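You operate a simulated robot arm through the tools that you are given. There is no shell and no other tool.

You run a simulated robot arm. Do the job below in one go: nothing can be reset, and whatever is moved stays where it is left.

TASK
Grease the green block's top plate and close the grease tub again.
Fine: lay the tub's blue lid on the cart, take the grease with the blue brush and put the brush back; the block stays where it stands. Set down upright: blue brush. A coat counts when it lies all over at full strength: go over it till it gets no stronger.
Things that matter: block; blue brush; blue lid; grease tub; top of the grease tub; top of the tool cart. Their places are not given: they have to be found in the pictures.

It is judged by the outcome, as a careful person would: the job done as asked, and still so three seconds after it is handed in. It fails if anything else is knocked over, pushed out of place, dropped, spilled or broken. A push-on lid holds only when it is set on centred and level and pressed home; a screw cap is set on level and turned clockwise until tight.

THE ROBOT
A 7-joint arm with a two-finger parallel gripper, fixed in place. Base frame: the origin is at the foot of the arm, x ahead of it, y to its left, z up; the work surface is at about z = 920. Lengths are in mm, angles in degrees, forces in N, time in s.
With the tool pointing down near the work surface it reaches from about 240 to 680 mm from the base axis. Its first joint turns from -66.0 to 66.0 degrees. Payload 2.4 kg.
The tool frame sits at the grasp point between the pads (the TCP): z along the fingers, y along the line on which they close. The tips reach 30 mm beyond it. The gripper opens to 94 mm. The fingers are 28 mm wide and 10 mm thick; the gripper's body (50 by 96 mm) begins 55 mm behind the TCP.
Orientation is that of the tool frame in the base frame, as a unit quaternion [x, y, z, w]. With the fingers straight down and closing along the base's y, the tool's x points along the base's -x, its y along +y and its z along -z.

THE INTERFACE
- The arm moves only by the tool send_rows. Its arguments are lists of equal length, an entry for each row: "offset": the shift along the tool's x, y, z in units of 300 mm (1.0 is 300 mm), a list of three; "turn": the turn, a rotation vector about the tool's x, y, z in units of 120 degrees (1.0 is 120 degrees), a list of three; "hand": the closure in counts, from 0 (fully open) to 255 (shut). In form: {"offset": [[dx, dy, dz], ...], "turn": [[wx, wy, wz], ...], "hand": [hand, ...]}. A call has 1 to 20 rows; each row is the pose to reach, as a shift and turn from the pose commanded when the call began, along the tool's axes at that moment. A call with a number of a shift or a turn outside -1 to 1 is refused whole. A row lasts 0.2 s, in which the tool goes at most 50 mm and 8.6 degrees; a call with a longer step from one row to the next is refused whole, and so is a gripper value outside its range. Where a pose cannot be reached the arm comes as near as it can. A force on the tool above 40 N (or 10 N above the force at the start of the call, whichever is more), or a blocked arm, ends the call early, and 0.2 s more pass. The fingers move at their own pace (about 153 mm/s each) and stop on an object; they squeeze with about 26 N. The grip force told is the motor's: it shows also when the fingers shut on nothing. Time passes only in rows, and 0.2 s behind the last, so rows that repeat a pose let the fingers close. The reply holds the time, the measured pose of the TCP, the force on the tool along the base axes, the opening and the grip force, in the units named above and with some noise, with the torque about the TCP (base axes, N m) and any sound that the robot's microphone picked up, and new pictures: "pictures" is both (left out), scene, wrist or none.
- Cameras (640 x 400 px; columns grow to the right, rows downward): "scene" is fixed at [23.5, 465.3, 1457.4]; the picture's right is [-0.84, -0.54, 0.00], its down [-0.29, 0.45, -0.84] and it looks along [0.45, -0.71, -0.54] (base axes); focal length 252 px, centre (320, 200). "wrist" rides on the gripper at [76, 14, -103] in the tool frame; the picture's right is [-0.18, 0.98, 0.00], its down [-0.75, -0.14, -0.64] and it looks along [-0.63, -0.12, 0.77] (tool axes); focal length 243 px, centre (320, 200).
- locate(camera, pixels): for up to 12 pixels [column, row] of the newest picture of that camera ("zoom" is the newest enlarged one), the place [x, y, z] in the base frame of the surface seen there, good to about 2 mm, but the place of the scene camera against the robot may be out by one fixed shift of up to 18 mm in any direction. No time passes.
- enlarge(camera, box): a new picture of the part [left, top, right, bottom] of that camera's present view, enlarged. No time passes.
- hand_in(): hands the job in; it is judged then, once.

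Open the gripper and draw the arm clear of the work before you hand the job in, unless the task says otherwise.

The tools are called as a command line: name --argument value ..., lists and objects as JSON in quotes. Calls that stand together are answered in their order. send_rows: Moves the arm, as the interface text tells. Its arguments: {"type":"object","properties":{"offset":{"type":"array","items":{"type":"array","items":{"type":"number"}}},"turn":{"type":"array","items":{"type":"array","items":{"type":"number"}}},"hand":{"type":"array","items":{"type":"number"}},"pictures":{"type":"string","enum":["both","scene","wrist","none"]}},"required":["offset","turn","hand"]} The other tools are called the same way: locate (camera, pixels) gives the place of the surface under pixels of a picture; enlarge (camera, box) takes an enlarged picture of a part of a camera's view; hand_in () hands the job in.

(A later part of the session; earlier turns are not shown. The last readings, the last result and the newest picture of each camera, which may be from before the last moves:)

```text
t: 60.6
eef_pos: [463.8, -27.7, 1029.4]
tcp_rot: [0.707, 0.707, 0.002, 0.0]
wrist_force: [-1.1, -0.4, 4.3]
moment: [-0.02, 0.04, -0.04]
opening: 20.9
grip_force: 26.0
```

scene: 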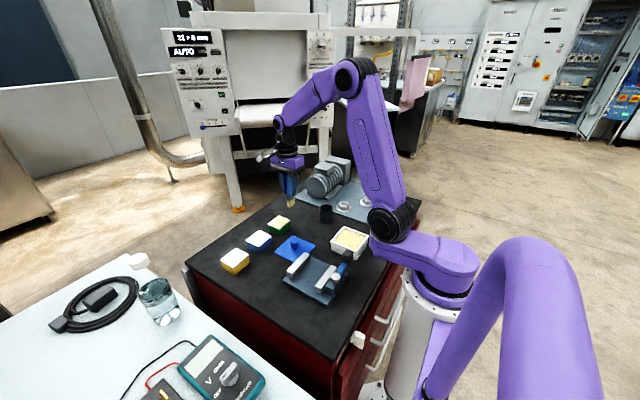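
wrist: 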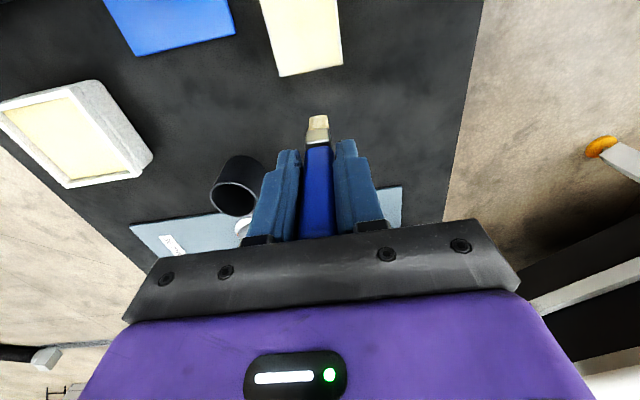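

Light contact (5 N). I stroke along the x≈464 edge to y≈+12, then along the y≈+12 edge to x≈508.

send_rows --offset '[[0.014, 0, 0.001], [0.028, 0, 0.001], [0.042, 0, 0.001], [0.056, 0, 0.001], [0.07, 0, 0.001], [0.084, 0, 0.001], [0.098, 0, 0.001], [0.112, 0, 0.001], [0.126, 0, 0.001], [0.138, 0, 0.001], [0.138, 0.015, 0.001], [0.138, 0.03, 0.001], [0.138, 0.045, 0.001], [0.138, 0.06, 0.001], [0.138, 0.075, 0.0012], [0.138, 0.09, 0.0015], [0.138, 0.105, 0.002], [0.138, 0.12, 0.002], [0.138, 0.135, 0.002], [0.138, 0.148, 0.002]]' --turn '[[0, 0, 0], [0, 0, 0], [0, 0, 0], [0, 0, 0], [0, 0, 0], [0, 0, 0], [0, 0, 0], [0, 0, 0], [0, 0, 0], [0, 0, 0], [0, 0, 0], [0, 0, 0], [0, 0, 0], [0, 0, 0], [0, 0, 0], [0, 0, 0], [0, 0, 0], [0, 0, 0], [0, 0, 0], [0, 0, 0]]' --hand '[255, 255, 255, 255, 255, 255, 255, 255, 255, 255, 255, 255, 255, 255, 255, 255, 255, 255, 255, 255]' --pictures "wrist"

enlarge --camera "wrist" --box '[220, 60, 380, 180]'

```text
t: 64.8
eef_pos: [507.1, 12.1, 1029.3]
tcp_rot: [0.707, 0.707, 0.002, -0.001]
wrist_force: [-2.8, 0.0, 6.9]
moment: [-0.15, 0.15, -0.03]
opening: 21.1
grip_force: 26.1
```

wrist: 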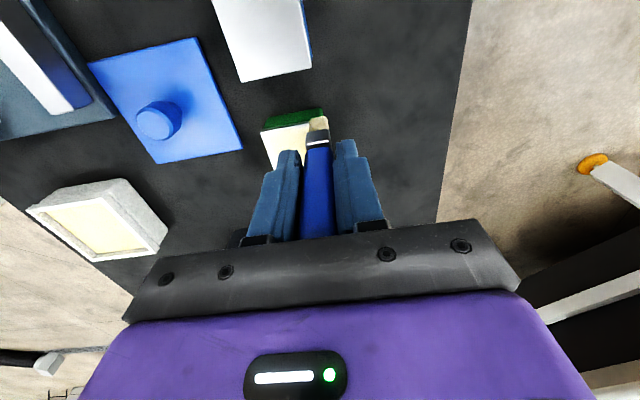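

```text
3.33 times, centred on (300, 120) of wrist
```

zoom: 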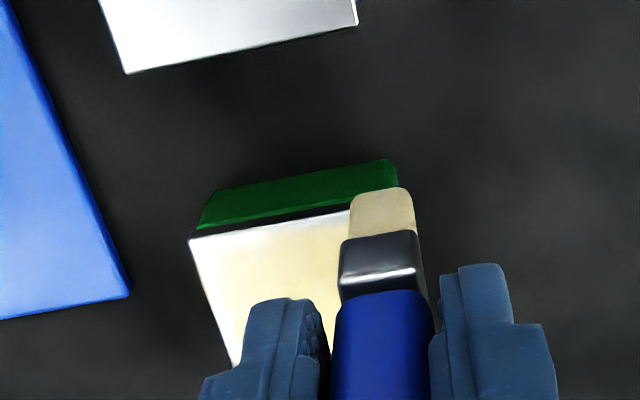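

7 N contact still. I stroke the far x≈508 edge back to y≈-29, then the y≈-29 edge back to x≈464.

send_rows --offset '[[-0.014, 0, 0], [-0.028, 0, 0], [-0.042, 0, 0], [-0.056, 0, 0], [-0.07, 0, 0], [-0.084, 0, 0], [-0.098, 0, 0], [-0.112, 0, 0], [-0.126, 0, 0], [-0.14, 0, 0], [-0.14, -0.015, 0], [-0.14, -0.03, 0], [-0.14, -0.045, 0], [-0.14, -0.06, 0], [-0.14, -0.075, 0], [-0.14, -0.09, 0], [-0.14, -0.105, 0], [-0.14, -0.12, 0], [-0.14, -0.135, 0], [-0.14, -0.148, 0]]' --turn '[[0, 0, 0], [0, 0, 0], [0, 0, 0], [0, 0, 0], [0, 0, 0], [0, 0, 0], [0, 0, 0], [0, 0, 0], [0, 0, 0], [0, 0, 0], [0, 0, 0], [0, 0, 0], [0, 0, 0], [0, 0, 0], [0, 0, 0], [0, 0, 0], [0, 0, 0], [0, 0, 0], [0, 0, 0], [0, 0, 0]]' --hand '[255, 255, 255, 255, 255, 255, 255, 255, 255, 255, 255, 255, 255, 255, 255, 255, 255, 255, 255, 255]' --pictures "wrist"

enlarge --camera "wrist" --box '[260, 20, 420, 140]'

enlarge --camera "scene" --box '[250, 200, 310, 250]'

```text
t: 69.0
eef_pos: [462.8, -29.5, 1028.5]
tcp_rot: [0.707, 0.707, 0.002, 0.0]
wrist_force: [4.1, 0.1, 9.8]
moment: [-0.1, -0.27, 0.01]
opening: 21.0
grip_force: 25.8
```

wrist: 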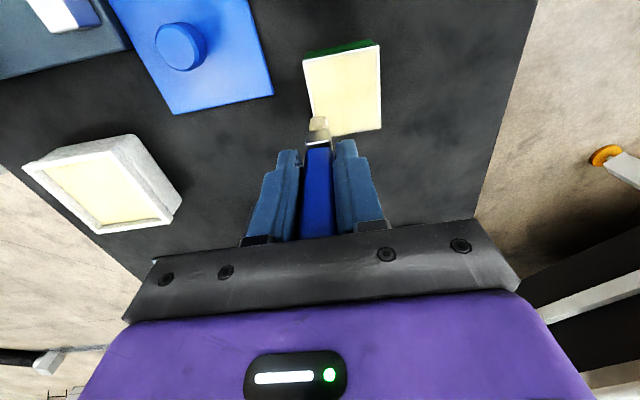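

```text
3.33 times, centred on (340, 80) of wrist
```

zoom: 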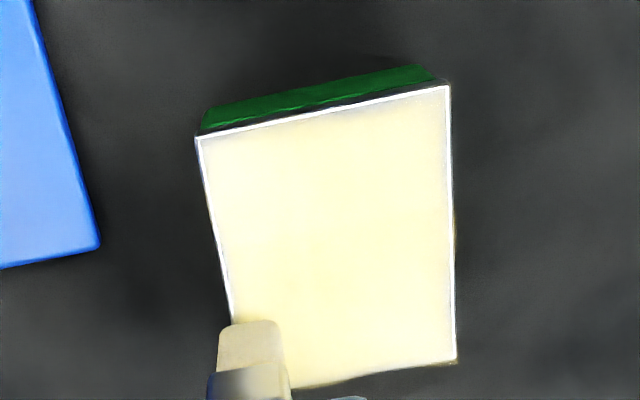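

```text
8.00 times, centred on (280, 225) of scene
```

zoom: 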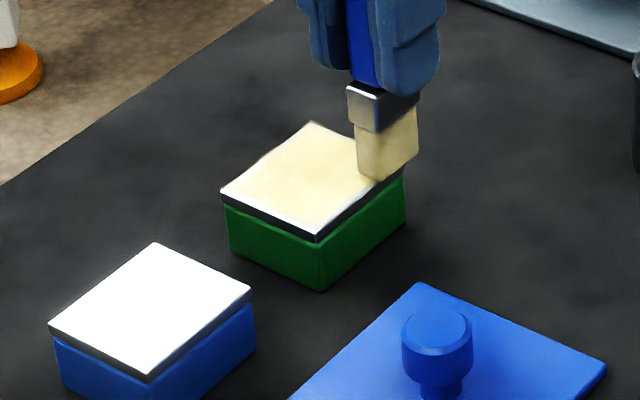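

The edges are much better now. I do another full raster for strength: lanes y≈-29.6 (+x) and y≈-15 (-x).

send_rows --offset '[[0, 0.017, 0], [0, 0.034, 0], [0, 0.051, 0], [0, 0.068, 0], [0, 0.085, 0], [0, 0.102, 0], [0, 0.119, 0], [0, 0.136, 0.0005], [0, 0.15, 0.001], [0.024, 0.15, 0.001], [0.048, 0.15, 0.001], [0.048, 0.133, 0.001], [0.048, 0.116, 0.0005], [0.048, 0.099, 0], [0.048, 0.082, 0], [0.048, 0.065, 0], [0.048, 0.048, 0], [0.048, 0.031, 0], [0.048, 0.014, 0], [0.048, -0.003, 0]]' --turn '[[0, 0, 0], [0, 0, 0], [0, 0, 0], [0, 0, 0], [0, 0, 0], [0, 0, 0], [0, 0, 0], [0, 0, 0], [0, 0, 0], [0, 0, 0], [0, 0, 0], [0, 0, 0], [0, 0, 0], [0, 0, 0], [0, 0, 0], [0, 0, 0], [0, 0, 0], [0, 0, 0], [0, 0, 0], [0, 0, 0]]' --hand '[255, 255, 255, 255, 255, 255, 255, 255, 255, 255, 255, 255, 255, 255, 255, 255, 255, 255, 255, 255]' --pictures "none"

```text
t: 73.2
eef_pos: [461.9, -14.5, 1029.1]
tcp_rot: [0.707, 0.707, 0.001, 0.0]
wrist_force: [0.6, 0.4, -0.5]
moment: [-0.02, 0.01, -0.02]
opening: 21.2
grip_force: 26.2
```

Contact faded at this end; I lower 0.6 mm, shift to y≈0 and read the force.

send_rows --offset '[[0.025, 0.003, 0], [0.05, 0.006, 0.001], [0.05, 0.006, 0.002]]' --turn '[[0, 0, 0], [0, 0, 0], [0, 0, 0]]' --hand '[255, 255, 255]' --pictures "none"

```text
t: 74.0
eef_pos: [465.0, 0.4, 1028.0]
tcp_rot: [0.706, 0.708, 0.001, 0.001]
wrist_force: [0.3, 0.2, 0.3]
moment: [0.0, -0.02, 0.02]
opening: 21.2
grip_force: 25.5
```

Still free at z 1028.0; lower by another 0.9 mm.

send_rows --offset '[[0, 0, 0.0015], [0, 0, 0.003]]' --turn '[[0, 0, 0], [0, 0, 0]]' --hand '[255, 255]' --pictures "none"

```text
t: 74.6
eef_pos: [464.0, 1.2, 1027.6]
tcp_rot: [0.707, 0.707, 0.002, 0.001]
wrist_force: [-2.0, 1.7, 10.8]
moment: [-0.09, 0.08, -0.01]
opening: 21.2
grip_force: 26.0
```

Contact 11 N. Stroke lane y≈0 (+x), then lane y≈+12 (-x).

send_rows --offset '[[0, 0.016, 0], [0, 0.032, 0], [0, 0.048, 0], [0, 0.064, 0], [0, 0.08, 0], [0, 0.096, 0], [0, 0.112, 0], [0, 0.128, 0], [0, 0.146, 0], [0.021, 0.146, 0], [0.042, 0.146, 0], [0.042, 0.13, 0], [0.042, 0.114, 0], [0.042, 0.098, 0], [0.042, 0.082, 0], [0.042, 0.065, 0], [0.042, 0.048, 0], [0.042, 0.031, 0], [0.042, 0.014, 0], [0.042, -0.003, 0]]' --turn '[[0, 0, 0], [0, 0, 0], [0, 0, 0], [0, 0, 0], [0, 0, 0], [0, 0, 0], [0, 0, 0], [0, 0, 0], [0, 0, 0], [0, 0, 0], [0, 0, 0], [0, 0, 0], [0, 0, 0], [0, 0, 0], [0, 0, 0], [0, 0, 0], [0, 0, 0], [0, 0, 0], [0, 0, 0], [0, 0, 0]]' --hand '[255, 255, 255, 255, 255, 255, 255, 255, 255, 255, 255, 255, 255, 255, 255, 255, 255, 255, 255, 255]' --pictures "none"

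```text
t: 78.8
eef_pos: [463.4, 13.6, 1025.9]
tcp_rot: [0.707, 0.707, 0.001, 0.001]
wrist_force: [1.8, -0.2, 5.8]
moment: [-0.11, -0.17, 0.04]
opening: 21.2
grip_force: 25.6
```

Still 6 N. Now y-direction strokes: x≈463.5 edge down to y≈-29, then x≈478 back up.

send_rows --offset '[[-0.015, 0, 0], [-0.03, 0, 0], [-0.045, 0, 0], [-0.06, 0, 0], [-0.075, 0, 0], [-0.09, 0, 0], [-0.105, 0, 0], [-0.12, 0, 0], [-0.138, 0, 0], [-0.138, 0.025, 0], [-0.138, 0.05, 0], [-0.122, 0.05, 0], [-0.106, 0.05, 0], [-0.09, 0.05, 0], [-0.074, 0.05, 0], [-0.058, 0.05, 0], [-0.042, 0.05, 0], [-0.026, 0.05, 0], [-0.01, 0.05, 0], [0.003, 0.05, 0]]' --turn '[[0, 0, 0], [0, 0, 0], [0, 0, 0], [0, 0, 0], [0, 0, 0], [0, 0, 0], [0, 0, 0], [0, 0, 0], [0, 0, 0], [0, 0, 0], [0, 0, 0], [0, 0, 0], [0, 0, 0], [0, 0, 0], [0, 0, 0], [0, 0, 0], [0, 0, 0], [0, 0, 0], [0, 0, 0], [0, 0, 0]]' --hand '[255, 255, 255, 255, 255, 255, 255, 255, 255, 255, 255, 255, 255, 255, 255, 255, 255, 255, 255, 255]' --pictures "none"

```text
t: 83.0
eef_pos: [478.7, 14.4, 1027.5]
tcp_rot: [0.707, 0.707, 0.001, 0.0]
wrist_force: [-0.4, -0.9, 3.0]
moment: [-0.13, 0.03, -0.04]
opening: 21.1
grip_force: 25.8
```

Contact still light (3–4 N). I lower 0.3 mm and do x≈493 down and x≈508 up.

send_rows --offset '[[0, 0.025, 0.001], [0, 0.05, 0.001], [-0.016, 0.05, 0.001], [-0.032, 0.05, 0.001], [-0.048, 0.05, 0.001], [-0.064, 0.05, 0.001], [-0.08, 0.05, 0.001], [-0.096, 0.05, 0.001], [-0.112, 0.05, 0.001], [-0.13, 0.05, 0.001], [-0.142, 0.05, 0.001], [-0.142, 0.075, 0.0015], [-0.142, 0.097, 0.002], [-0.124, 0.098, 0.002], [-0.106, 0.098, 0.002], [-0.088, 0.098, 0.002], [-0.07, 0.098, 0.002], [-0.052, 0.098, 0.002], [-0.026, 0.098, 0.002], [0.0, 0.098, 0.002]]' --turn '[[0, 0, 0], [0, 0, 0], [0, 0, 0], [0, 0, 0], [0, 0, 0], [0, 0, 0], [0, 0, 0], [0, 0, 0], [0, 0, 0], [0, 0, 0], [0, 0, 0], [0, 0, 0], [0, 0, 0], [0, 0, 0], [0, 0, 0], [0, 0, 0], [0, 0, 0], [0, 0, 0], [0, 0, 0], [0, 0, 0]]' --hand '[255, 255, 255, 255, 255, 255, 255, 255, 255, 255, 255, 255, 255, 255, 255, 255, 255, 255, 255, 255]' --pictures "none"

```text
t: 87.2
eef_pos: [507.1, 14.4, 1025.1]
tcp_rot: [0.707, 0.707, 0.001, 0.0]
wrist_force: [-0.9, -4.1, 12.3]
moment: [-0.51, 0.08, 0.02]
opening: 21.3
grip_force: 26.0
```

12 N at the far corner. I lift and move aside to inspect the coat.

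send_rows --offset '[[0, 0, -0.05], [-0.09, -0.02, -0.1], [-0.18, -0.05, -0.1], [-0.29, -0.073, -0.1], [-0.29, -0.073, -0.1]]' --turn '[[0, 0, 0], [0, 0, 0], [0, 0, 0], [0, 0, 0], [0, 0, 0]]' --hand '[255, 255, 255, 255, 255]' --pictures "both"

enlarge --camera "wrist" --box '[240, 0, 400, 120]'

enlarge --camera "scene" --box '[250, 200, 310, 250]'

```text
t: 88.4
eef_pos: [488.6, -70.6, 1056.4]
tcp_rot: [0.707, 0.707, 0.001, 0.001]
wrist_force: [-0.2, -0.3, -0.4]
moment: [0.0, 0.02, -0.05]
opening: 21.3
grip_force: 25.5
```

scene: 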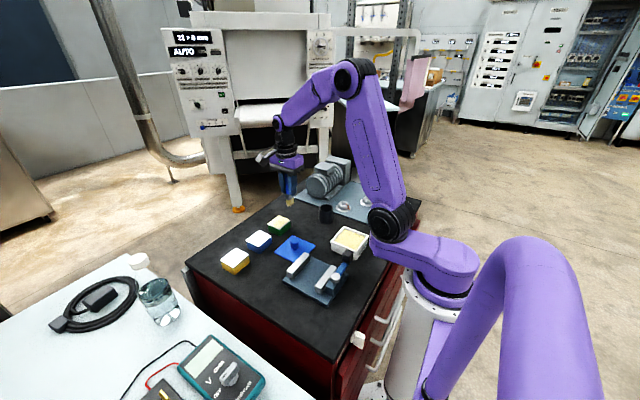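
wrist: 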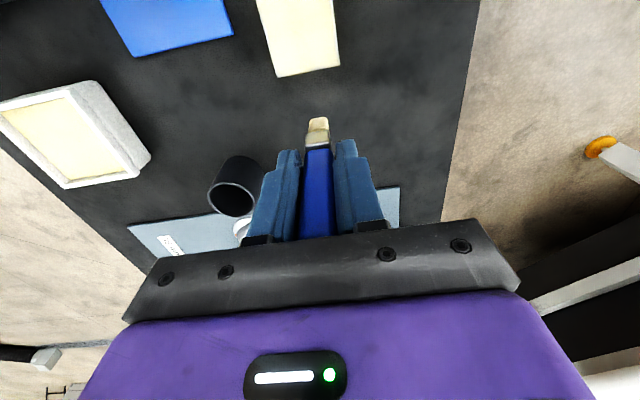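

```text
3.33 times, centred on (320, 60) of wrist
```

zoom: 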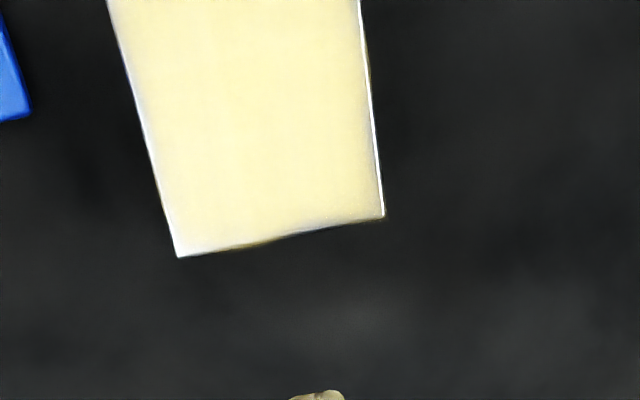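

```text
8.00 times, centred on (280, 225) of scene
```

zoom: 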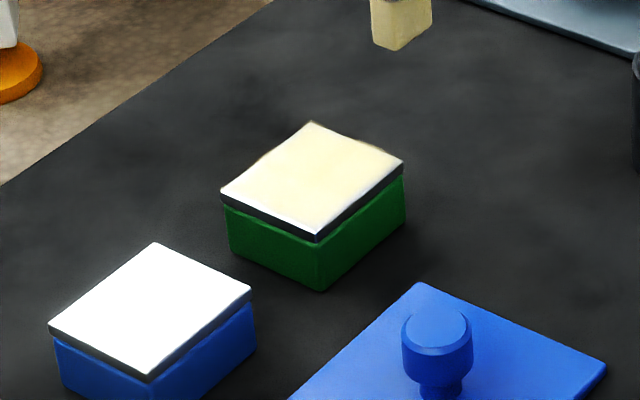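

The colour looks about the same as at the last inspection (saturating), but corners look a bit paler. I look closer at the plate in both views.

enlarge --camera "scene" --box '[264, 210, 296, 232]'

enlarge --camera "wrist" --box '[250, 0, 350, 85]'

```text
16.00 times, centred on (280, 221) of scene
```

zoom: 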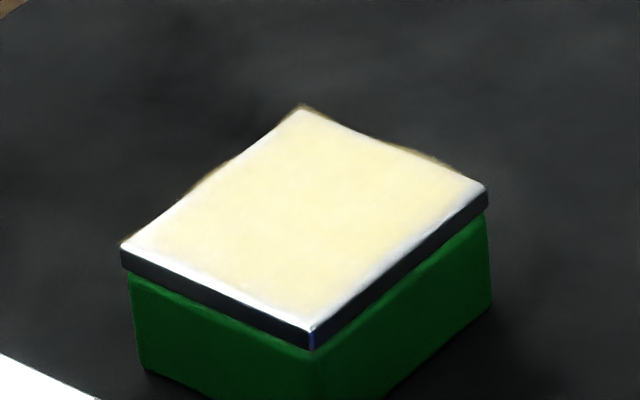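

```text
4.71 times, centred on (300, 42) of wrist
```

zoom: 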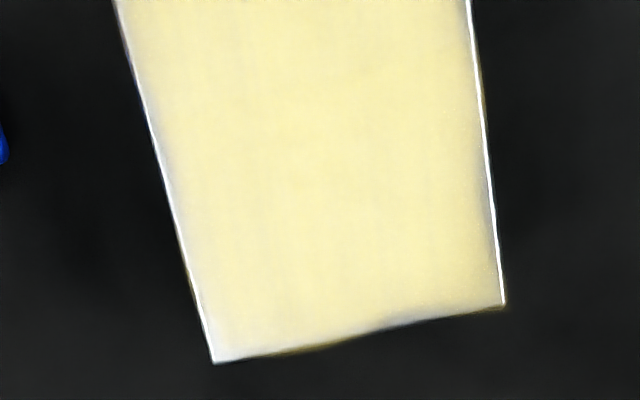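

The corners at (463,-35), (463,18) and (510,18) and the rim strips still look paler. I go back and work the edges further out, starting at corner (462,-33).

send_rows --offset '[[0.07, -0.04, 0], [0.134, -0.0817, 0], [0.134, -0.0817, 0.05], [0.134, -0.0817, 0.085], [0.134, -0.0817, 0.095]]' --turn '[[0, 0, 0], [0, 0, 0], [0, 0, 0], [0, 0, 0], [0, 0, 0]]' --hand '[255, 255, 255, 255, 255]' --pictures "none"

enlarge --camera "scene" --box '[258, 195, 306, 235]'

```text
t: 89.6
eef_pos: [460.9, -33.1, 1027.8]
tcp_rot: [0.707, 0.707, 0.0, 0.0]
wrist_force: [0.7, -1.0, -0.6]
moment: [-0.01, -0.03, 0.0]
opening: 21.3
grip_force: 25.5
```

```text
10.00 times, centred on (282, 215) of scene
```

zoom: 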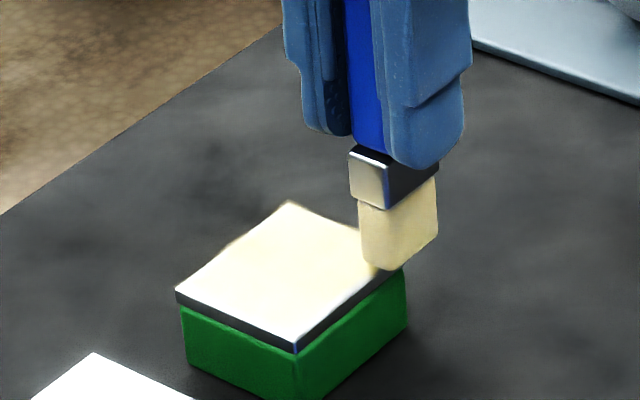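

The brush is over the near corner, overhanging the edge. I lower in 0.45 mm steps to touch lightly.

send_rows --offset '[[0, 0, 0.0015], [0, 0, 0.003]]' --turn '[[0, 0, 0], [0, 0, 0]]' --hand '[255, 255]' --pictures "none"

```text
t: 90.2
eef_pos: [461.0, -32.2, 1025.7]
tcp_rot: [0.707, 0.707, 0.002, 0.0]
wrist_force: [0.4, -0.1, 0.5]
moment: [-0.01, 0.02, -0.01]
opening: 21.2
grip_force: 26.5
```

Barely touching; lower 0.6 mm.

send_rows --offset '[[0, 0, 0.002]]' --turn '[[0, 0, 0]]' --hand '[255]' --pictures "none"

```text
t: 90.6
eef_pos: [461.7, -33.3, 1027.0]
tcp_rot: [0.707, 0.707, 0.002, 0.0]
wrist_force: [-1.5, 0.1, 4.9]
moment: [0.0, 0.08, -0.03]
opening: 21.4
grip_force: 26.1
```

6 N. I stroke the x≈462 edge up to y≈+16.5, then the y≈+16.5 edge to x≈510.

send_rows --offset '[[0.017, 0, 0], [0.034, 0, 0], [0.051, 0, 0], [0.068, 0, 0], [0.085, 0, 0], [0.102, 0, 0], [0.119, 0, 0], [0.136, 0, 0], [0.153, 0, 0], [0.167, 0, 0], [0.167, 0.015, 0], [0.167, 0.03, 0], [0.167, 0.046, 0], [0.167, 0.062, 0], [0.167, 0.078, 0], [0.167, 0.094, 0], [0.167, 0.11, 0], [0.167, 0.126, 0], [0.167, 0.142, 0], [0.167, 0.158, 0]]' --turn '[[0, 0, 0], [0, 0, 0], [0, 0, 0], [0, 0, 0], [0, 0, 0], [0, 0, 0], [0, 0, 0], [0, 0, 0], [0, 0, 0], [0, 0, 0], [0, 0, 0], [0, 0, 0], [0, 0, 0], [0, 0, 0], [0, 0, 0], [0, 0, 0], [0, 0, 0], [0, 0, 0], [0, 0, 0], [0, 0, 0]]' --hand '[255, 255, 255, 255, 255, 255, 255, 255, 255, 255, 255, 255, 255, 255, 255, 255, 255, 255, 255, 255]' --pictures "scene"

enlarge --camera "scene" --box '[258, 195, 306, 235]'

```text
t: 94.8
eef_pos: [507.9, 18.2, 1026.0]
tcp_rot: [0.707, 0.707, 0.001, 0.0]
wrist_force: [-0.9, 0.3, 2.0]
moment: [-0.05, 0.05, 0.0]
opening: 21.2
grip_force: 25.7
```

scene: 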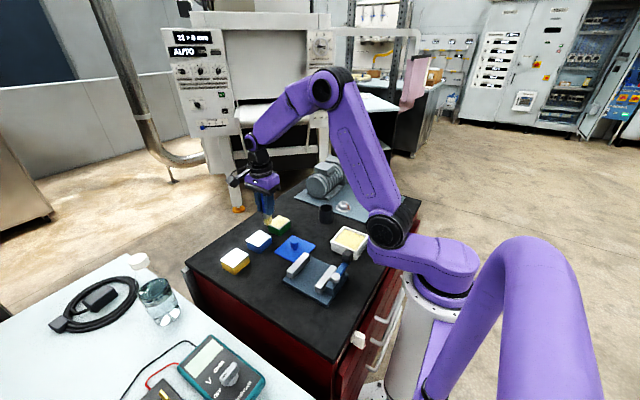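

```text
10.00 times, centred on (282, 215) of scene
```

zoom: 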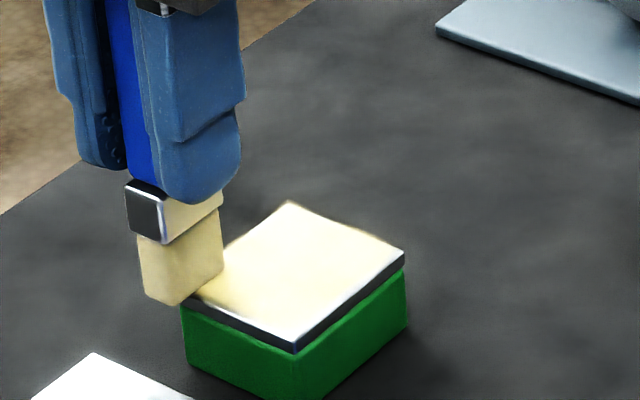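

Edge coat is fuller now. Continue: lower 0.3 mm, stroke the x≈509 edge to y≈-33, then y≈-33 back to x≈462.

send_rows --offset '[[-0.015, 0, 0.001], [-0.032, 0, 0.0015], [-0.049, 0, 0.0015], [-0.066, 0, 0.0015], [-0.083, 0, 0.0015], [-0.1, 0, 0.0015], [-0.117, 0, 0.0015], [-0.134, 0, 0.0015], [-0.151, 0, 0.0015], [-0.166, 0, 0.0015], [-0.166, -0.015, 0.0015], [-0.166, -0.03, 0.0015], [-0.166, -0.046, 0.0012], [-0.166, -0.062, 0.001], [-0.166, -0.078, 0.001], [-0.166, -0.094, 0.001], [-0.166, -0.11, 0.001], [-0.166, -0.126, 0.0005], [-0.166, -0.142, 0.0], [-0.166, -0.158, 0.0]]' --turn '[[0, 0, 0], [0, 0, 0], [0, 0, 0], [0, 0, 0], [0, 0, 0], [0, 0, 0], [0, 0, 0], [0, 0, 0], [0, 0, 0], [0, 0, 0], [0, 0, 0], [0, 0, 0], [0, 0, 0], [0, 0, 0], [0, 0, 0], [0, 0, 0], [0, 0, 0], [0, 0, 0], [0, 0, 0], [0, 0, 0]]' --hand '[255, 255, 255, 255, 255, 255, 255, 255, 255, 255, 255, 255, 255, 255, 255, 255, 255, 255, 255, 255]' --pictures "both"

enlarge --camera "scene" --box '[258, 195, 306, 235]'

enlarge --camera "wrist" --box '[280, 20, 400, 140]'

```text
t: 99.0
eef_pos: [460.5, -32.5, 1026.1]
tcp_rot: [0.707, 0.707, 0.002, -0.002]
wrist_force: [0.2, -0.5, -1.0]
moment: [-0.04, 0.03, 0.02]
opening: 21.5
grip_force: 26.6
```

scene: 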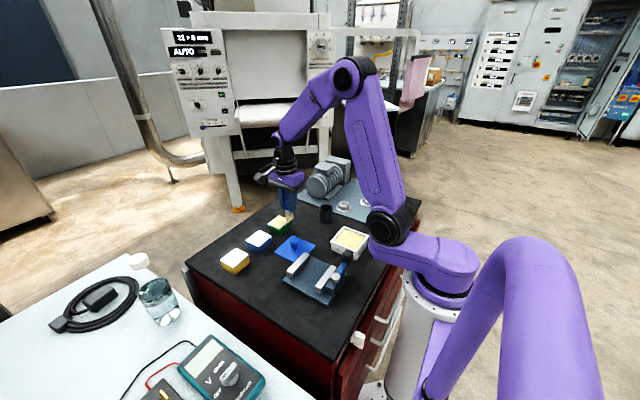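
wrist: 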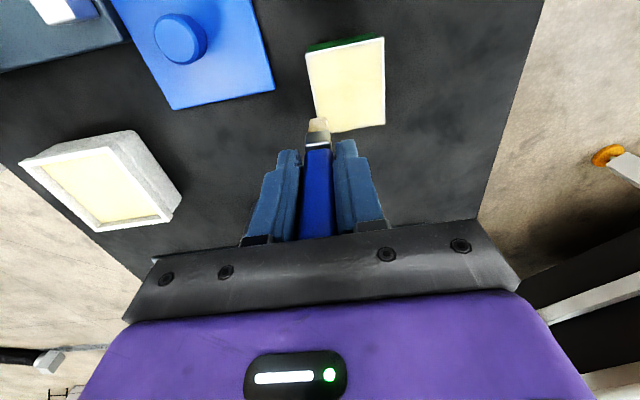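

```text
10.00 times, centred on (282, 215) of scene
```

zoom: 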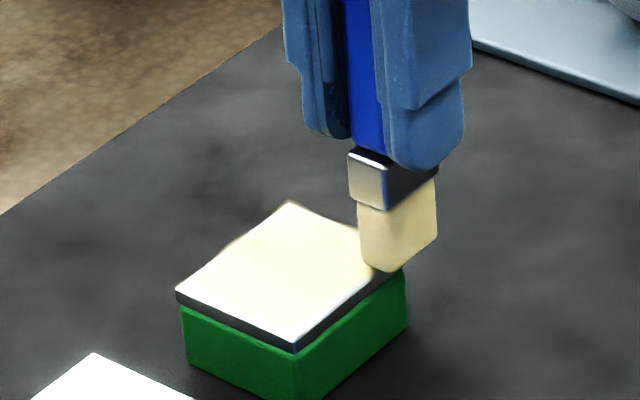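

```text
3.33 times, centred on (340, 80) of wrist
```

zoom: 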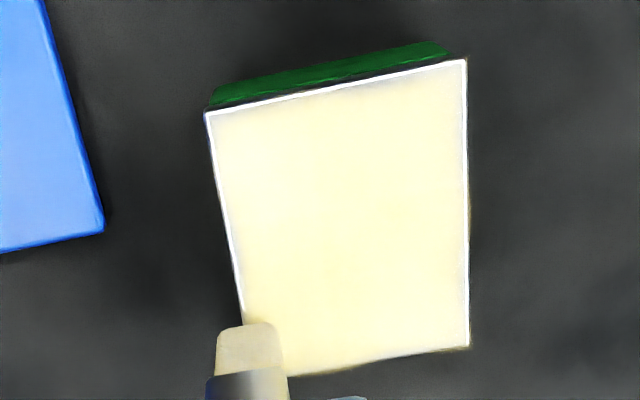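

The plate looks evenly coated and the block hasn't moved. To be sure of full strength I reload the brush: lift and return over the tub.

send_rows --offset '[[0, 0, -0.07], [0, 0, -0.145], [-0.01, -0.115, -0.145], [-0.023, -0.229, -0.145], [-0.034, -0.343, -0.145], [-0.046, -0.458, -0.145], [-0.058, -0.572, -0.145], [-0.069, -0.687, -0.145], [-0.069, -0.687, -0.08], [-0.069, -0.687, -0.02], [-0.069, -0.687, -0.006]]' --turn '[[0, 0, 0], [0, 0, 0], [0, 0, 0], [0, 0, 0], [0, 0, 0], [0, 0, 0], [0, 0, 0], [0, 0, 0], [0, 0, 0], [0, 0, 0], [0, 0, 0]]' --hand '[255, 255, 255, 255, 255, 255, 255, 255, 255, 255, 255]' --pictures "none"

enlarge --camera "scene" --box '[310, 190, 390, 260]'

```text
t: 101.4
eef_pos: [255.1, -54.1, 1027.8]
tcp_rot: [0.707, 0.707, 0.002, 0.0]
wrist_force: [-0.2, 0.0, -0.8]
moment: [0.02, -0.01, -0.03]
opening: 21.1
grip_force: 25.9
```

```text
5.71 times, centred on (350, 225) of scene
```

zoom: 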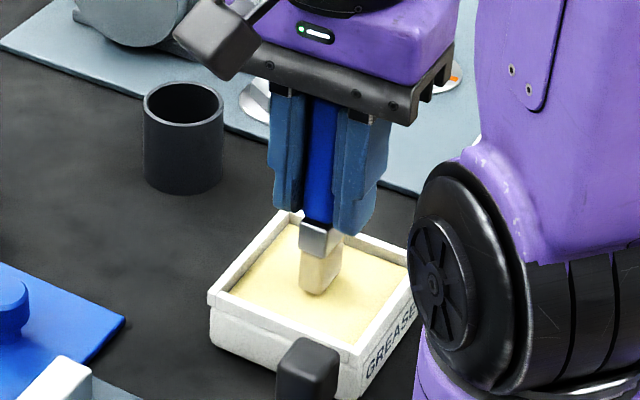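

Tip just above the grease. Step down in ~1 mm steps.

send_rows --offset '[[0, 0, 0.004], [0, 0, 0.007]]' --turn '[[0, 0, 0], [0, 0, 0]]' --hand '[255, 255]' --pictures "none"

```text
t: 102.0
eef_pos: [255.7, -53.7, 1025.2]
tcp_rot: [0.707, 0.707, 0.002, 0.0]
wrist_force: [-0.4, -0.1, 0.3]
moment: [0.02, -0.03, 0.02]
opening: 21.3
grip_force: 25.8
```

send_rows --offset '[[0, 0, 0.003], [0, 0, 0.005]]' --turn '[[0, 0, 0], [0, 0, 0]]' --hand '[255, 255]' --pictures "none"

```text
t: 102.6
eef_pos: [255.4, -53.4, 1024.0]
tcp_rot: [0.707, 0.707, 0.002, 0.0]
wrist_force: [-0.7, 0.3, 1.7]
moment: [0.04, 0.06, -0.03]
opening: 21.2
grip_force: 25.6
```

First touch (~2.5 N). Lower 0.6 mm for a firmer dip and hold.

send_rows --offset '[[0, 0, 0.002], [0, 0, 0.002], [0, 0, 0.002]]' --turn '[[0, 0, 0], [0, 0, 0], [0, 0, 0]]' --hand '[255, 255, 255]' --pictures "none"

```text
t: 103.4
eef_pos: [255.2, -52.8, 1023.7]
tcp_rot: [0.707, 0.707, 0.001, 0.0]
wrist_force: [-1.9, 0.1, 19.8]
moment: [-0.21, 0.16, -0.05]
opening: 21.6
grip_force: 25.5
```

Dipped firmly. I lift and return to the plate's near lane (466,-27), hovering ~2 mm above it.

send_rows --offset '[[0, 0, -0.05], [0, 0, -0.153], [0.015, 0.117, -0.153], [0.03, 0.234, -0.153], [0.045, 0.351, -0.153], [0.06, 0.468, -0.153], [0.075, 0.585, -0.153], [0.09, 0.7, -0.153], [0.09, 0.7, -0.08], [0.09, 0.7, -0.03], [0.09, 0.7, -0.013]]' --turn '[[0, 0, 0], [0, 0, 0], [0, 0, 0], [0, 0, 0], [0, 0, 0], [0, 0, 0], [0, 0, 0], [0, 0, 0], [0, 0, 0], [0, 0, 0], [0, 0, 0]]' --hand '[255, 255, 255, 255, 255, 255, 255, 255, 255, 255, 255]' --pictures "none"

```text
t: 105.8
eef_pos: [464.8, -25.7, 1025.9]
tcp_rot: [0.707, 0.707, 0.002, 0.0]
wrist_force: [0.6, -0.6, -0.7]
moment: [0.01, -0.02, -0.01]
opening: 21.3
grip_force: 25.8
```

No contact yet; step down 1.5 mm.

send_rows --offset '[[0, 0, 0.003], [0, 0, 0.005]]' --turn '[[0, 0, 0], [0, 0, 0]]' --hand '[255, 255]' --pictures "none"

```text
t: 106.4
eef_pos: [465.4, -25.8, 1025.2]
tcp_rot: [0.707, 0.707, 0.002, 0.0]
wrist_force: [0.0, 0.7, 4.7]
moment: [0.0, 0.08, 0.0]
opening: 21.6
grip_force: 26.3
```

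5.6 N. Raster: lane y≈-27 (+x), then y≈-9 (-x).

send_rows --offset '[[0, 0.016, 0.0005], [0, 0.032, 0.001], [0, 0.048, 0.001], [0, 0.064, 0.001], [0, 0.08, 0.001], [0, 0.096, 0.001], [0, 0.112, 0.001], [0, 0.128, 0.0015], [0, 0.144, 0.002], [0.03, 0.144, 0.002], [0.06, 0.144, 0.002], [0.06, 0.126, 0.0015], [0.06, 0.108, 0.001], [0.06, 0.09, 0.001], [0.06, 0.072, 0.001], [0.06, 0.054, 0.001], [0.06, 0.036, 0.001], [0.06, 0.018, 0.001], [0.06, 0.0, 0.001], [0.06, -0.01, 0.001]]' --turn '[[0, 0, 0], [0, 0, 0], [0, 0, 0], [0, 0, 0], [0, 0, 0], [0, 0, 0], [0, 0, 0], [0, 0, 0], [0, 0, 0], [0, 0, 0], [0, 0, 0], [0, 0, 0], [0, 0, 0], [0, 0, 0], [0, 0, 0], [0, 0, 0], [0, 0, 0], [0, 0, 0], [0, 0, 0], [0, 0, 0]]' --hand '[255, 255, 255, 255, 255, 255, 255, 255, 255, 255, 255, 255, 255, 255, 255, 255, 255, 255, 255, 255]' --pictures "none"

```text
t: 110.6
eef_pos: [462.3, -7.6, 1025.9]
tcp_rot: [0.707, 0.707, 0.0, -0.001]
wrist_force: [-0.7, 0.4, -0.3]
moment: [0.0, -0.02, 0.0]
opening: 21.3
grip_force: 26.2
```

Contact faded at the end of that lane. Shift to y≈+9, lowering 0.75 mm.

send_rows --offset '[[0.03, 0.005, 0.0], [0.06, 0.01, 0.0015], [0.06, 0.01, 0.0025]]' --turn '[[0, 0, 0], [0, 0, 0], [0, 0, 0]]' --hand '[255, 255, 255]' --pictures "none"

```text
t: 111.4
eef_pos: [466.1, 10.0, 1024.5]
tcp_rot: [0.707, 0.707, 0.001, 0.001]
wrist_force: [-1.7, -2.9, 12.9]
moment: [-0.47, 0.05, -0.02]
opening: 21.4
grip_force: 26.3
```

13 N. Lane y≈+9 (+x), then y≈+15 edge (-x).

send_rows --offset '[[0, 0.016, 0], [0, 0.032, 0], [0, 0.048, 0], [0, 0.064, 0], [0, 0.08, 0], [0, 0.096, 0], [0, 0.112, 0], [0, 0.128, 0], [0, 0.144, 0.0005], [0.01, 0.147, 0.0005], [0.022, 0.147, 0.0005], [0.022, 0.129, 0.0005], [0.022, 0.111, 0], [0.022, 0.093, 0], [0.022, 0.075, 0], [0.022, 0.057, 0], [0.022, 0.039, 0], [0.022, 0.021, 0], [0.022, 0.003, 0], [0.022, -0.012, 0]]' --turn '[[0, 0, 0], [0, 0, 0], [0, 0, 0], [0, 0, 0], [0, 0, 0], [0, 0, 0], [0, 0, 0], [0, 0, 0], [0, 0, 0], [0, 0, 0], [0, 0, 0], [0, 0, 0], [0, 0, 0], [0, 0, 0], [0, 0, 0], [0, 0, 0], [0, 0, 0], [0, 0, 0], [0, 0, 0], [0, 0, 0]]' --hand '[255, 255, 255, 255, 255, 255, 255, 255, 255, 255, 255, 255, 255, 255, 255, 255, 255, 255, 255, 255]' --pictures "none"

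```text
t: 115.6
eef_pos: [462.1, 17.1, 1026.3]
tcp_rot: [0.707, 0.707, 0.002, 0.001]
wrist_force: [1.4, 0.5, 3.6]
moment: [-0.08, -0.09, 0.0]
opening: 21.2
grip_force: 25.8
```

Still 4.5 N. y-strokes: x≈462.5 edge down to y≈-32, then x≈477 back up to y≈13.

send_rows --offset '[[-0.018, 0, 0], [-0.036, 0, 0], [-0.054, 0, 0], [-0.072, 0, 0], [-0.09, 0, 0], [-0.108, 0, 0], [-0.126, 0, 0], [-0.144, 0, 0], [-0.16, 0, 0], [-0.16, 0.025, 0], [-0.16, 0.05, 0.0005], [-0.142, 0.05, 0.001], [-0.124, 0.05, 0.001], [-0.106, 0.05, 0.001], [-0.088, 0.05, 0.001], [-0.07, 0.05, 0.001], [-0.052, 0.05, 0.001], [-0.034, 0.05, 0.001], [-0.016, 0.05, 0.001], [-0.004, 0.05, 0.001]]' --turn '[[0, 0, 0], [0, 0, 0], [0, 0, 0], [0, 0, 0], [0, 0, 0], [0, 0, 0], [0, 0, 0], [0, 0, 0], [0, 0, 0], [0, 0, 0], [0, 0, 0], [0, 0, 0], [0, 0, 0], [0, 0, 0], [0, 0, 0], [0, 0, 0], [0, 0, 0], [0, 0, 0], [0, 0, 0], [0, 0, 0]]' --hand '[255, 255, 255, 255, 255, 255, 255, 255, 255, 255, 255, 255, 255, 255, 255, 255, 255, 255, 255, 255]' --pictures "none"

```text
t: 119.8
eef_pos: [477.1, 15.0, 1025.5]
tcp_rot: [0.707, 0.707, 0.001, 0.0]
wrist_force: [-0.8, -0.8, 2.3]
moment: [-0.16, -0.04, 0.0]
opening: 21.0
grip_force: 26.2
```

Light contact. Next: x≈492 down, x≈509 edge up, lowering 0.3–0.6 mm.

send_rows --offset '[[0, 0.025, 0.0005], [0, 0.05, 0.001], [-0.018, 0.05, 0.001], [-0.036, 0.05, 0.001], [-0.054, 0.05, 0.001], [-0.072, 0.05, 0.001], [-0.09, 0.05, 0.001], [-0.108, 0.05, 0.001], [-0.126, 0.05, 0.001], [-0.142, 0.05, 0.001], [-0.155, 0.05, 0.001], [-0.155, 0.08, 0.0015], [-0.155, 0.106, 0.002], [-0.132, 0.106, 0.002], [-0.11, 0.106, 0.002], [-0.088, 0.106, 0.002], [-0.066, 0.106, 0.002], [-0.044, 0.106, 0.002], [-0.022, 0.106, 0.002], [0.0, 0.106, 0.002]]' --turn '[[0, 0, 0], [0, 0, 0], [0, 0, 0], [0, 0, 0], [0, 0, 0], [0, 0, 0], [0, 0, 0], [0, 0, 0], [0, 0, 0], [0, 0, 0], [0, 0, 0], [0, 0, 0], [0, 0, 0], [0, 0, 0], [0, 0, 0], [0, 0, 0], [0, 0, 0], [0, 0, 0], [0, 0, 0], [0, 0, 0]]' --hand '[255, 255, 255, 255, 255, 255, 255, 255, 255, 255, 255, 255, 255, 255, 255, 255, 255, 255, 255, 255]' --pictures "none"

```text
t: 124.0
eef_pos: [508.3, 16.3, 1025.6]
tcp_rot: [0.707, 0.708, 0.001, -0.001]
wrist_force: [0.5, -0.1, -0.8]
moment: [0.03, 0.02, 0.01]
opening: 21.3
grip_force: 25.8
```

No contact at this end. I lower 0.9 mm to check where the contact is now.

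send_rows --offset '[[0, -0.003, 0.0015], [0, -0.006, 0.003]]' --turn '[[0, 0, 0], [0, 0, 0]]' --hand '[255, 255]' --pictures "none"

```text
t: 124.6
eef_pos: [507.7, 16.3, 1025.5]
tcp_rot: [0.707, 0.707, 0.001, 0.0]
wrist_force: [-0.4, 0.9, 0.6]
moment: [0.04, -0.04, -0.02]
opening: 21.3
grip_force: 26.0
```

Barely; lower 0.6 mm more.

send_rows --offset '[[0, 0, 0.002]]' --turn '[[0, 0, 0]]' --hand '[255]' --pictures "none"

```text
t: 125.0
eef_pos: [506.4, 16.1, 1023.9]
tcp_rot: [0.707, 0.707, 0.003, 0.001]
wrist_force: [-0.5, 1.8, 12.1]
moment: [-0.14, 0.09, -0.04]
opening: 21.2
grip_force: 26.1
```

12 N. I redo the x≈508 edge down to y≈-32, then the y≈-32 edge to x≈464.

send_rows --offset '[[-0.017, 0.003, 0], [-0.034, 0.003, 0], [-0.051, 0.003, 0], [-0.068, 0.003, 0], [-0.085, 0.003, 0], [-0.102, 0.003, 0], [-0.119, 0.003, 0], [-0.136, 0.003, 0], [-0.154, 0.003, 0], [-0.154, -0.012, 0], [-0.154, -0.027, 0], [-0.154, -0.042, 0], [-0.154, -0.057, 0], [-0.154, -0.072, 0], [-0.154, -0.087, 0], [-0.154, -0.102, 0], [-0.154, -0.117, 0], [-0.154, -0.132, 0], [-0.154, -0.147, 0]]' --turn '[[0, 0, 0], [0, 0, 0], [0, 0, 0], [0, 0, 0], [0, 0, 0], [0, 0, 0], [0, 0, 0], [0, 0, 0], [0, 0, 0], [0, 0, 0], [0, 0, 0], [0, 0, 0], [0, 0, 0], [0, 0, 0], [0, 0, 0], [0, 0, 0], [0, 0, 0], [0, 0, 0], [0, 0, 0]]' --hand '[255, 255, 255, 255, 255, 255, 255, 255, 255, 255, 255, 255, 255, 255, 255, 255, 255, 255, 255]' --pictures "none"

```text
t: 129.0
eef_pos: [464.0, -30.3, 1022.3]
tcp_rot: [0.707, 0.707, 0.0, 0.0]
wrist_force: [3.7, 0.1, 7.8]
moment: [-0.1, -0.23, 0.02]
opening: 21.2
grip_force: 25.8
```

8 N. I lift and move to the side (530,-45) to view the whole plate unobstructed.

send_rows --offset '[[0, 0, -0.06], [-0.01, 0.05, -0.12], [-0.03, 0.14, -0.12], [-0.044, 0.222, -0.12], [-0.044, 0.222, -0.12]]' --turn '[[0, 0, 0], [0, 0, 0], [0, 0, 0], [0, 0, 0], [0, 0, 0]]' --hand '[255, 255, 255, 255, 255]' --pictures "both"

enlarge --camera "wrist" --box '[190, 10, 310, 110]'

enlarge --camera "scene" --box '[264, 210, 296, 232]'

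```text
t: 130.2
eef_pos: [528.7, -44.3, 1058.1]
tcp_rot: [0.706, 0.708, 0.0, -0.001]
wrist_force: [0.3, -0.4, -0.4]
moment: [0.02, -0.03, 0.03]
opening: 21.4
grip_force: 25.9
```

scene: 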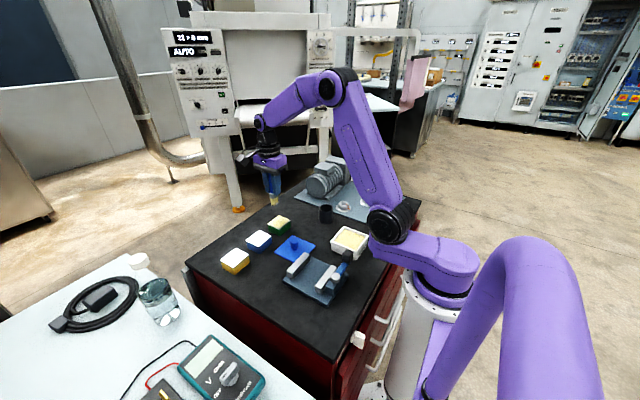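
wrist: 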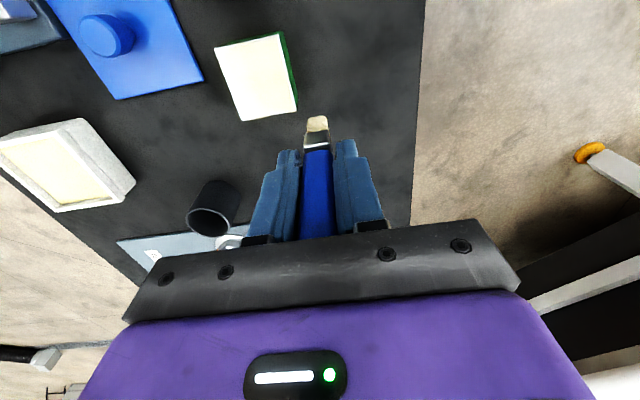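

```text
4.00 times, centred on (250, 60) of wrist
```

zoom: 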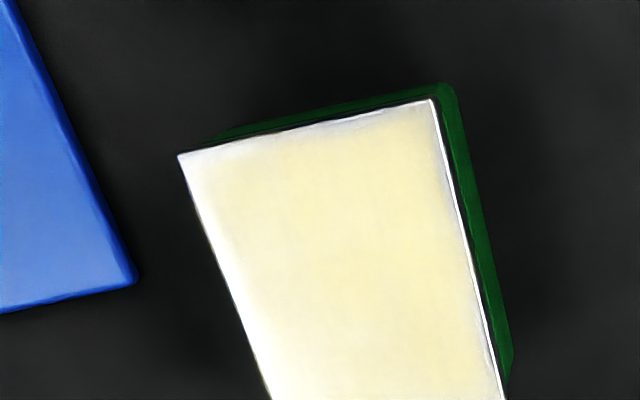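

```text
16.00 times, centred on (280, 221) of scene
```

zoom: 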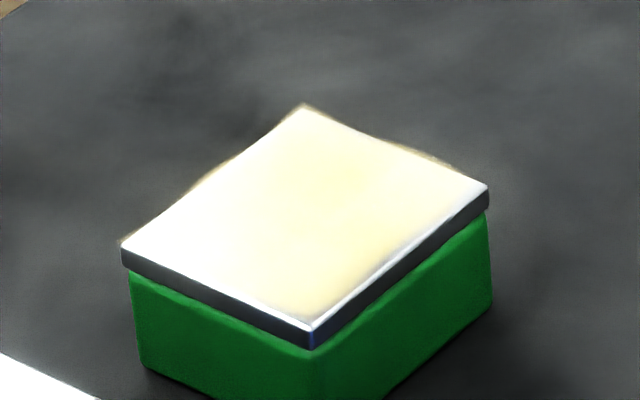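

Most is uniform; I zoom on the corners/edges to tell bevel highlights from thin coat.

enlarge --camera "wrist" --box '[208, 28, 258, 62]'

enlarge --camera "wrist" --box '[225, 80, 305, 130]'

enlarge --camera "wrist" --box '[258, 24, 308, 58]'

```text
11.76 times, centred on (233, 45) of wrist
```

zoom: 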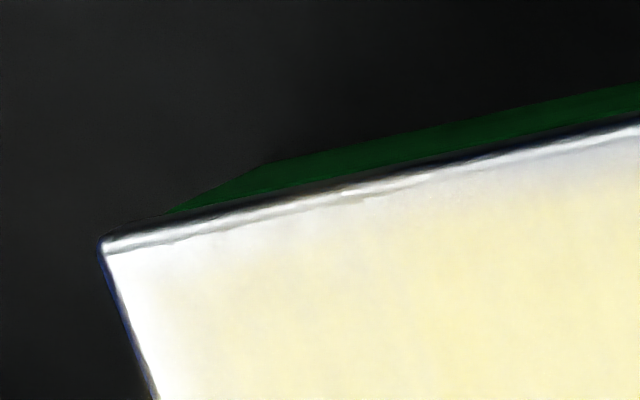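

```text
8.00 times, centred on (265, 105) of wrist
```

zoom: 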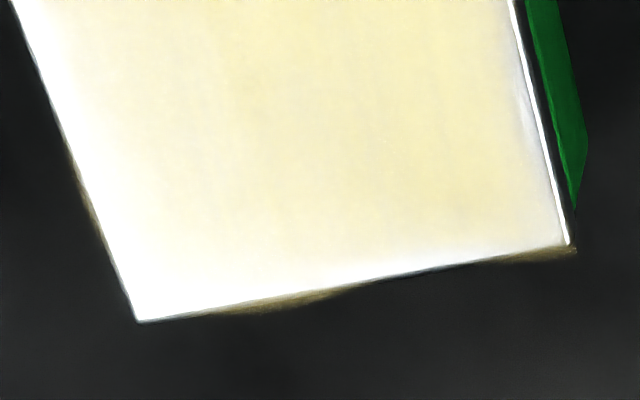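

```text
11.76 times, centred on (283, 41) of wrist
```

zoom: 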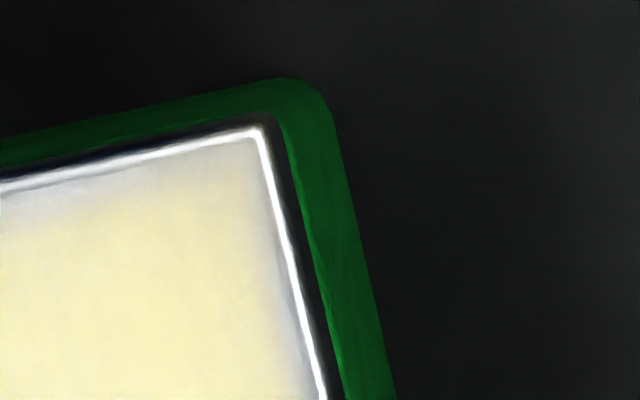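

A thin grey strip (~2–3 mm) remains along y≈18 and a narrower one along x≈510; at y≈-35 it is full. I check the bristle tip's actual position relative to the TCP.

enlarge --camera "scene" --box '[254, 160, 294, 212]'

```text
7.69 times, centred on (274, 186) of scene
```

zoom: 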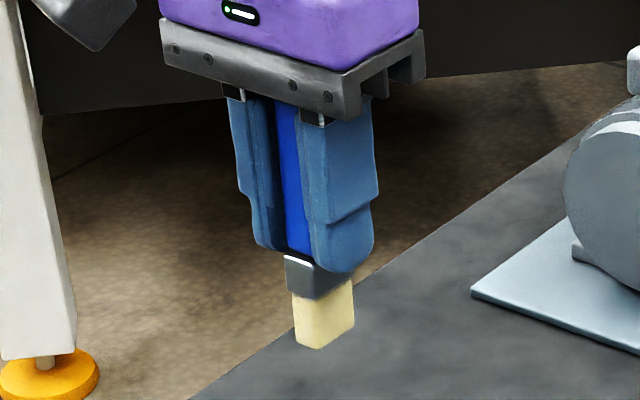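

locate --camera "zoom" --pixels '[[298, 340], [315, 345], [320, 344], [352, 325], [351, 286], [297, 298], [318, 302], [347, 270], [288, 262], [300, 245], [336, 335]]'

locate --camera "wrist" --pixels '[[309, 120], [326, 118], [318, 117], [307, 132], [327, 132], [329, 125]]'

```text
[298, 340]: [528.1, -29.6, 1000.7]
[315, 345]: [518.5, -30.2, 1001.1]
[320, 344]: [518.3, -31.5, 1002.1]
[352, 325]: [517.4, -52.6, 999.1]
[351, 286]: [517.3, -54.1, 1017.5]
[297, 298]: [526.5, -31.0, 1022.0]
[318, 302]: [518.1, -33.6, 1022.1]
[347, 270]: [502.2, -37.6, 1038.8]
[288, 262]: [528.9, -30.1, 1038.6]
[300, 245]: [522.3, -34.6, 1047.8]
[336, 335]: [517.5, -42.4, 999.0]
```

```text
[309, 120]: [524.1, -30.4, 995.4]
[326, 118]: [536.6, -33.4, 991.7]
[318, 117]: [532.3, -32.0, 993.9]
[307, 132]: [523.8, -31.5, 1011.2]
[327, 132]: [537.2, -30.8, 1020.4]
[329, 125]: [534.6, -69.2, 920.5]
```

I check whether the block has moved by locating the plate's corners again (wrist view) and compare with the earlier (462.9,16.3), (509.3,17.6), (463.3,-33.8), (508.8,-34.3).

locate --camera "wrist" --pixels '[[216, 48], [278, 34], [242, 119], [296, 108], [255, 75], [225, 72], [288, 70]]'

locate --camera "scene" --pixels '[[279.5, 214.9], [268.5, 223.8], [279.5, 228.8], [289.5, 220.5], [280, 221]]'

```text
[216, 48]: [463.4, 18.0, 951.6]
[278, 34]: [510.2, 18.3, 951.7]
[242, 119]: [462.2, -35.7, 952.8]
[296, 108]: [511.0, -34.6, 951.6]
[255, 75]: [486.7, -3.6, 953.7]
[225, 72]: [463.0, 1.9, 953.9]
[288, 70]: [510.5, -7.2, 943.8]
```

```text
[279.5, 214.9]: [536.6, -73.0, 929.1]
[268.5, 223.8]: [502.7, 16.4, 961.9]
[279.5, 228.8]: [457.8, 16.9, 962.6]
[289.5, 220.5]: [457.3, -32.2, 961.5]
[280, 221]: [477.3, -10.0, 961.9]
```

The block hasn't moved (≤1 mm). The brush seems pivoted ~3° in the grip with its +y side high, so I tilt the tool by 5° to press the +y side and go to the y≈18 edge at the far end, hovering.

send_rows --offset '[[0.06, -0.02, 0], [0.125, -0.045, 0], [0.19, -0.0663, 0], [0.19, -0.0663, 0.05], [0.19, -0.0663, 0.09], [0.19, -0.0663, 0.0968]]' --turn '[[0, -0.014, 0], [0, -0.028, 0], [0, -0.0417, 0], [0, -0.0417, 0], [0, -0.0417, 0], [0, -0.0417, 0]]' --hand '[255, 255, 255, 255, 255, 255]' --pictures "both"

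enlarge --camera "scene" --box '[256, 190, 304, 235]'

```text
t: 131.6
eef_pos: [508.0, 12.1, 1030.2]
tcp_rot: [0.706, 0.707, -0.029, 0.031]
wrist_force: [0.1, 0.3, 0.0]
moment: [-0.01, 0.02, -0.01]
opening: 21.4
grip_force: 25.9
```

scene: 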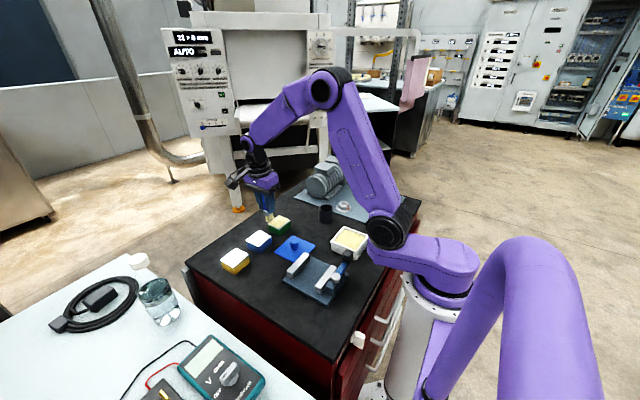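
wrist: 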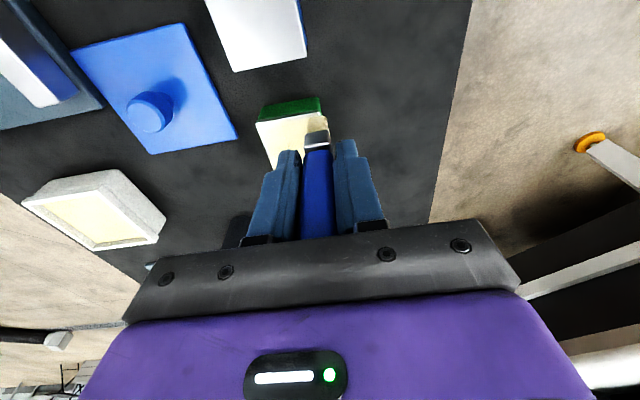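

```text
8.89 times, centred on (280, 212) of scene
```

zoom: 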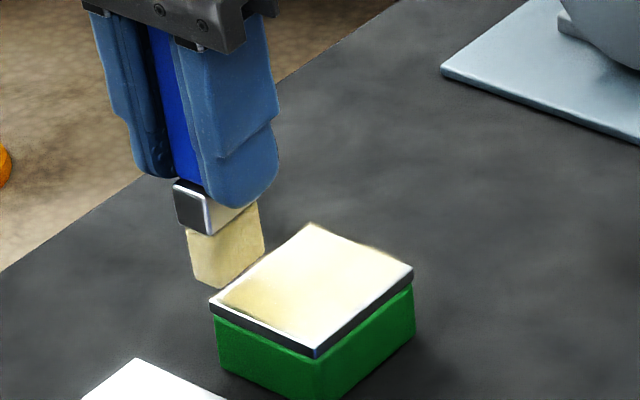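

The strip along the y≈18 edge shows paler in this view too. I lower stepwise to contact.

send_rows --offset '[[0, 0, 0.007], [0, 0, 0.013]]' --turn '[[0, 0, 0], [0, 0, 0]]' --hand '[255, 255]' --pictures "none"

```text
t: 132.2
eef_pos: [508.2, 12.6, 1025.4]
tcp_rot: [0.706, 0.707, -0.03, 0.031]
wrist_force: [0.2, -0.3, -0.3]
moment: [0.02, -0.05, 0.02]
opening: 21.3
grip_force: 25.7
```

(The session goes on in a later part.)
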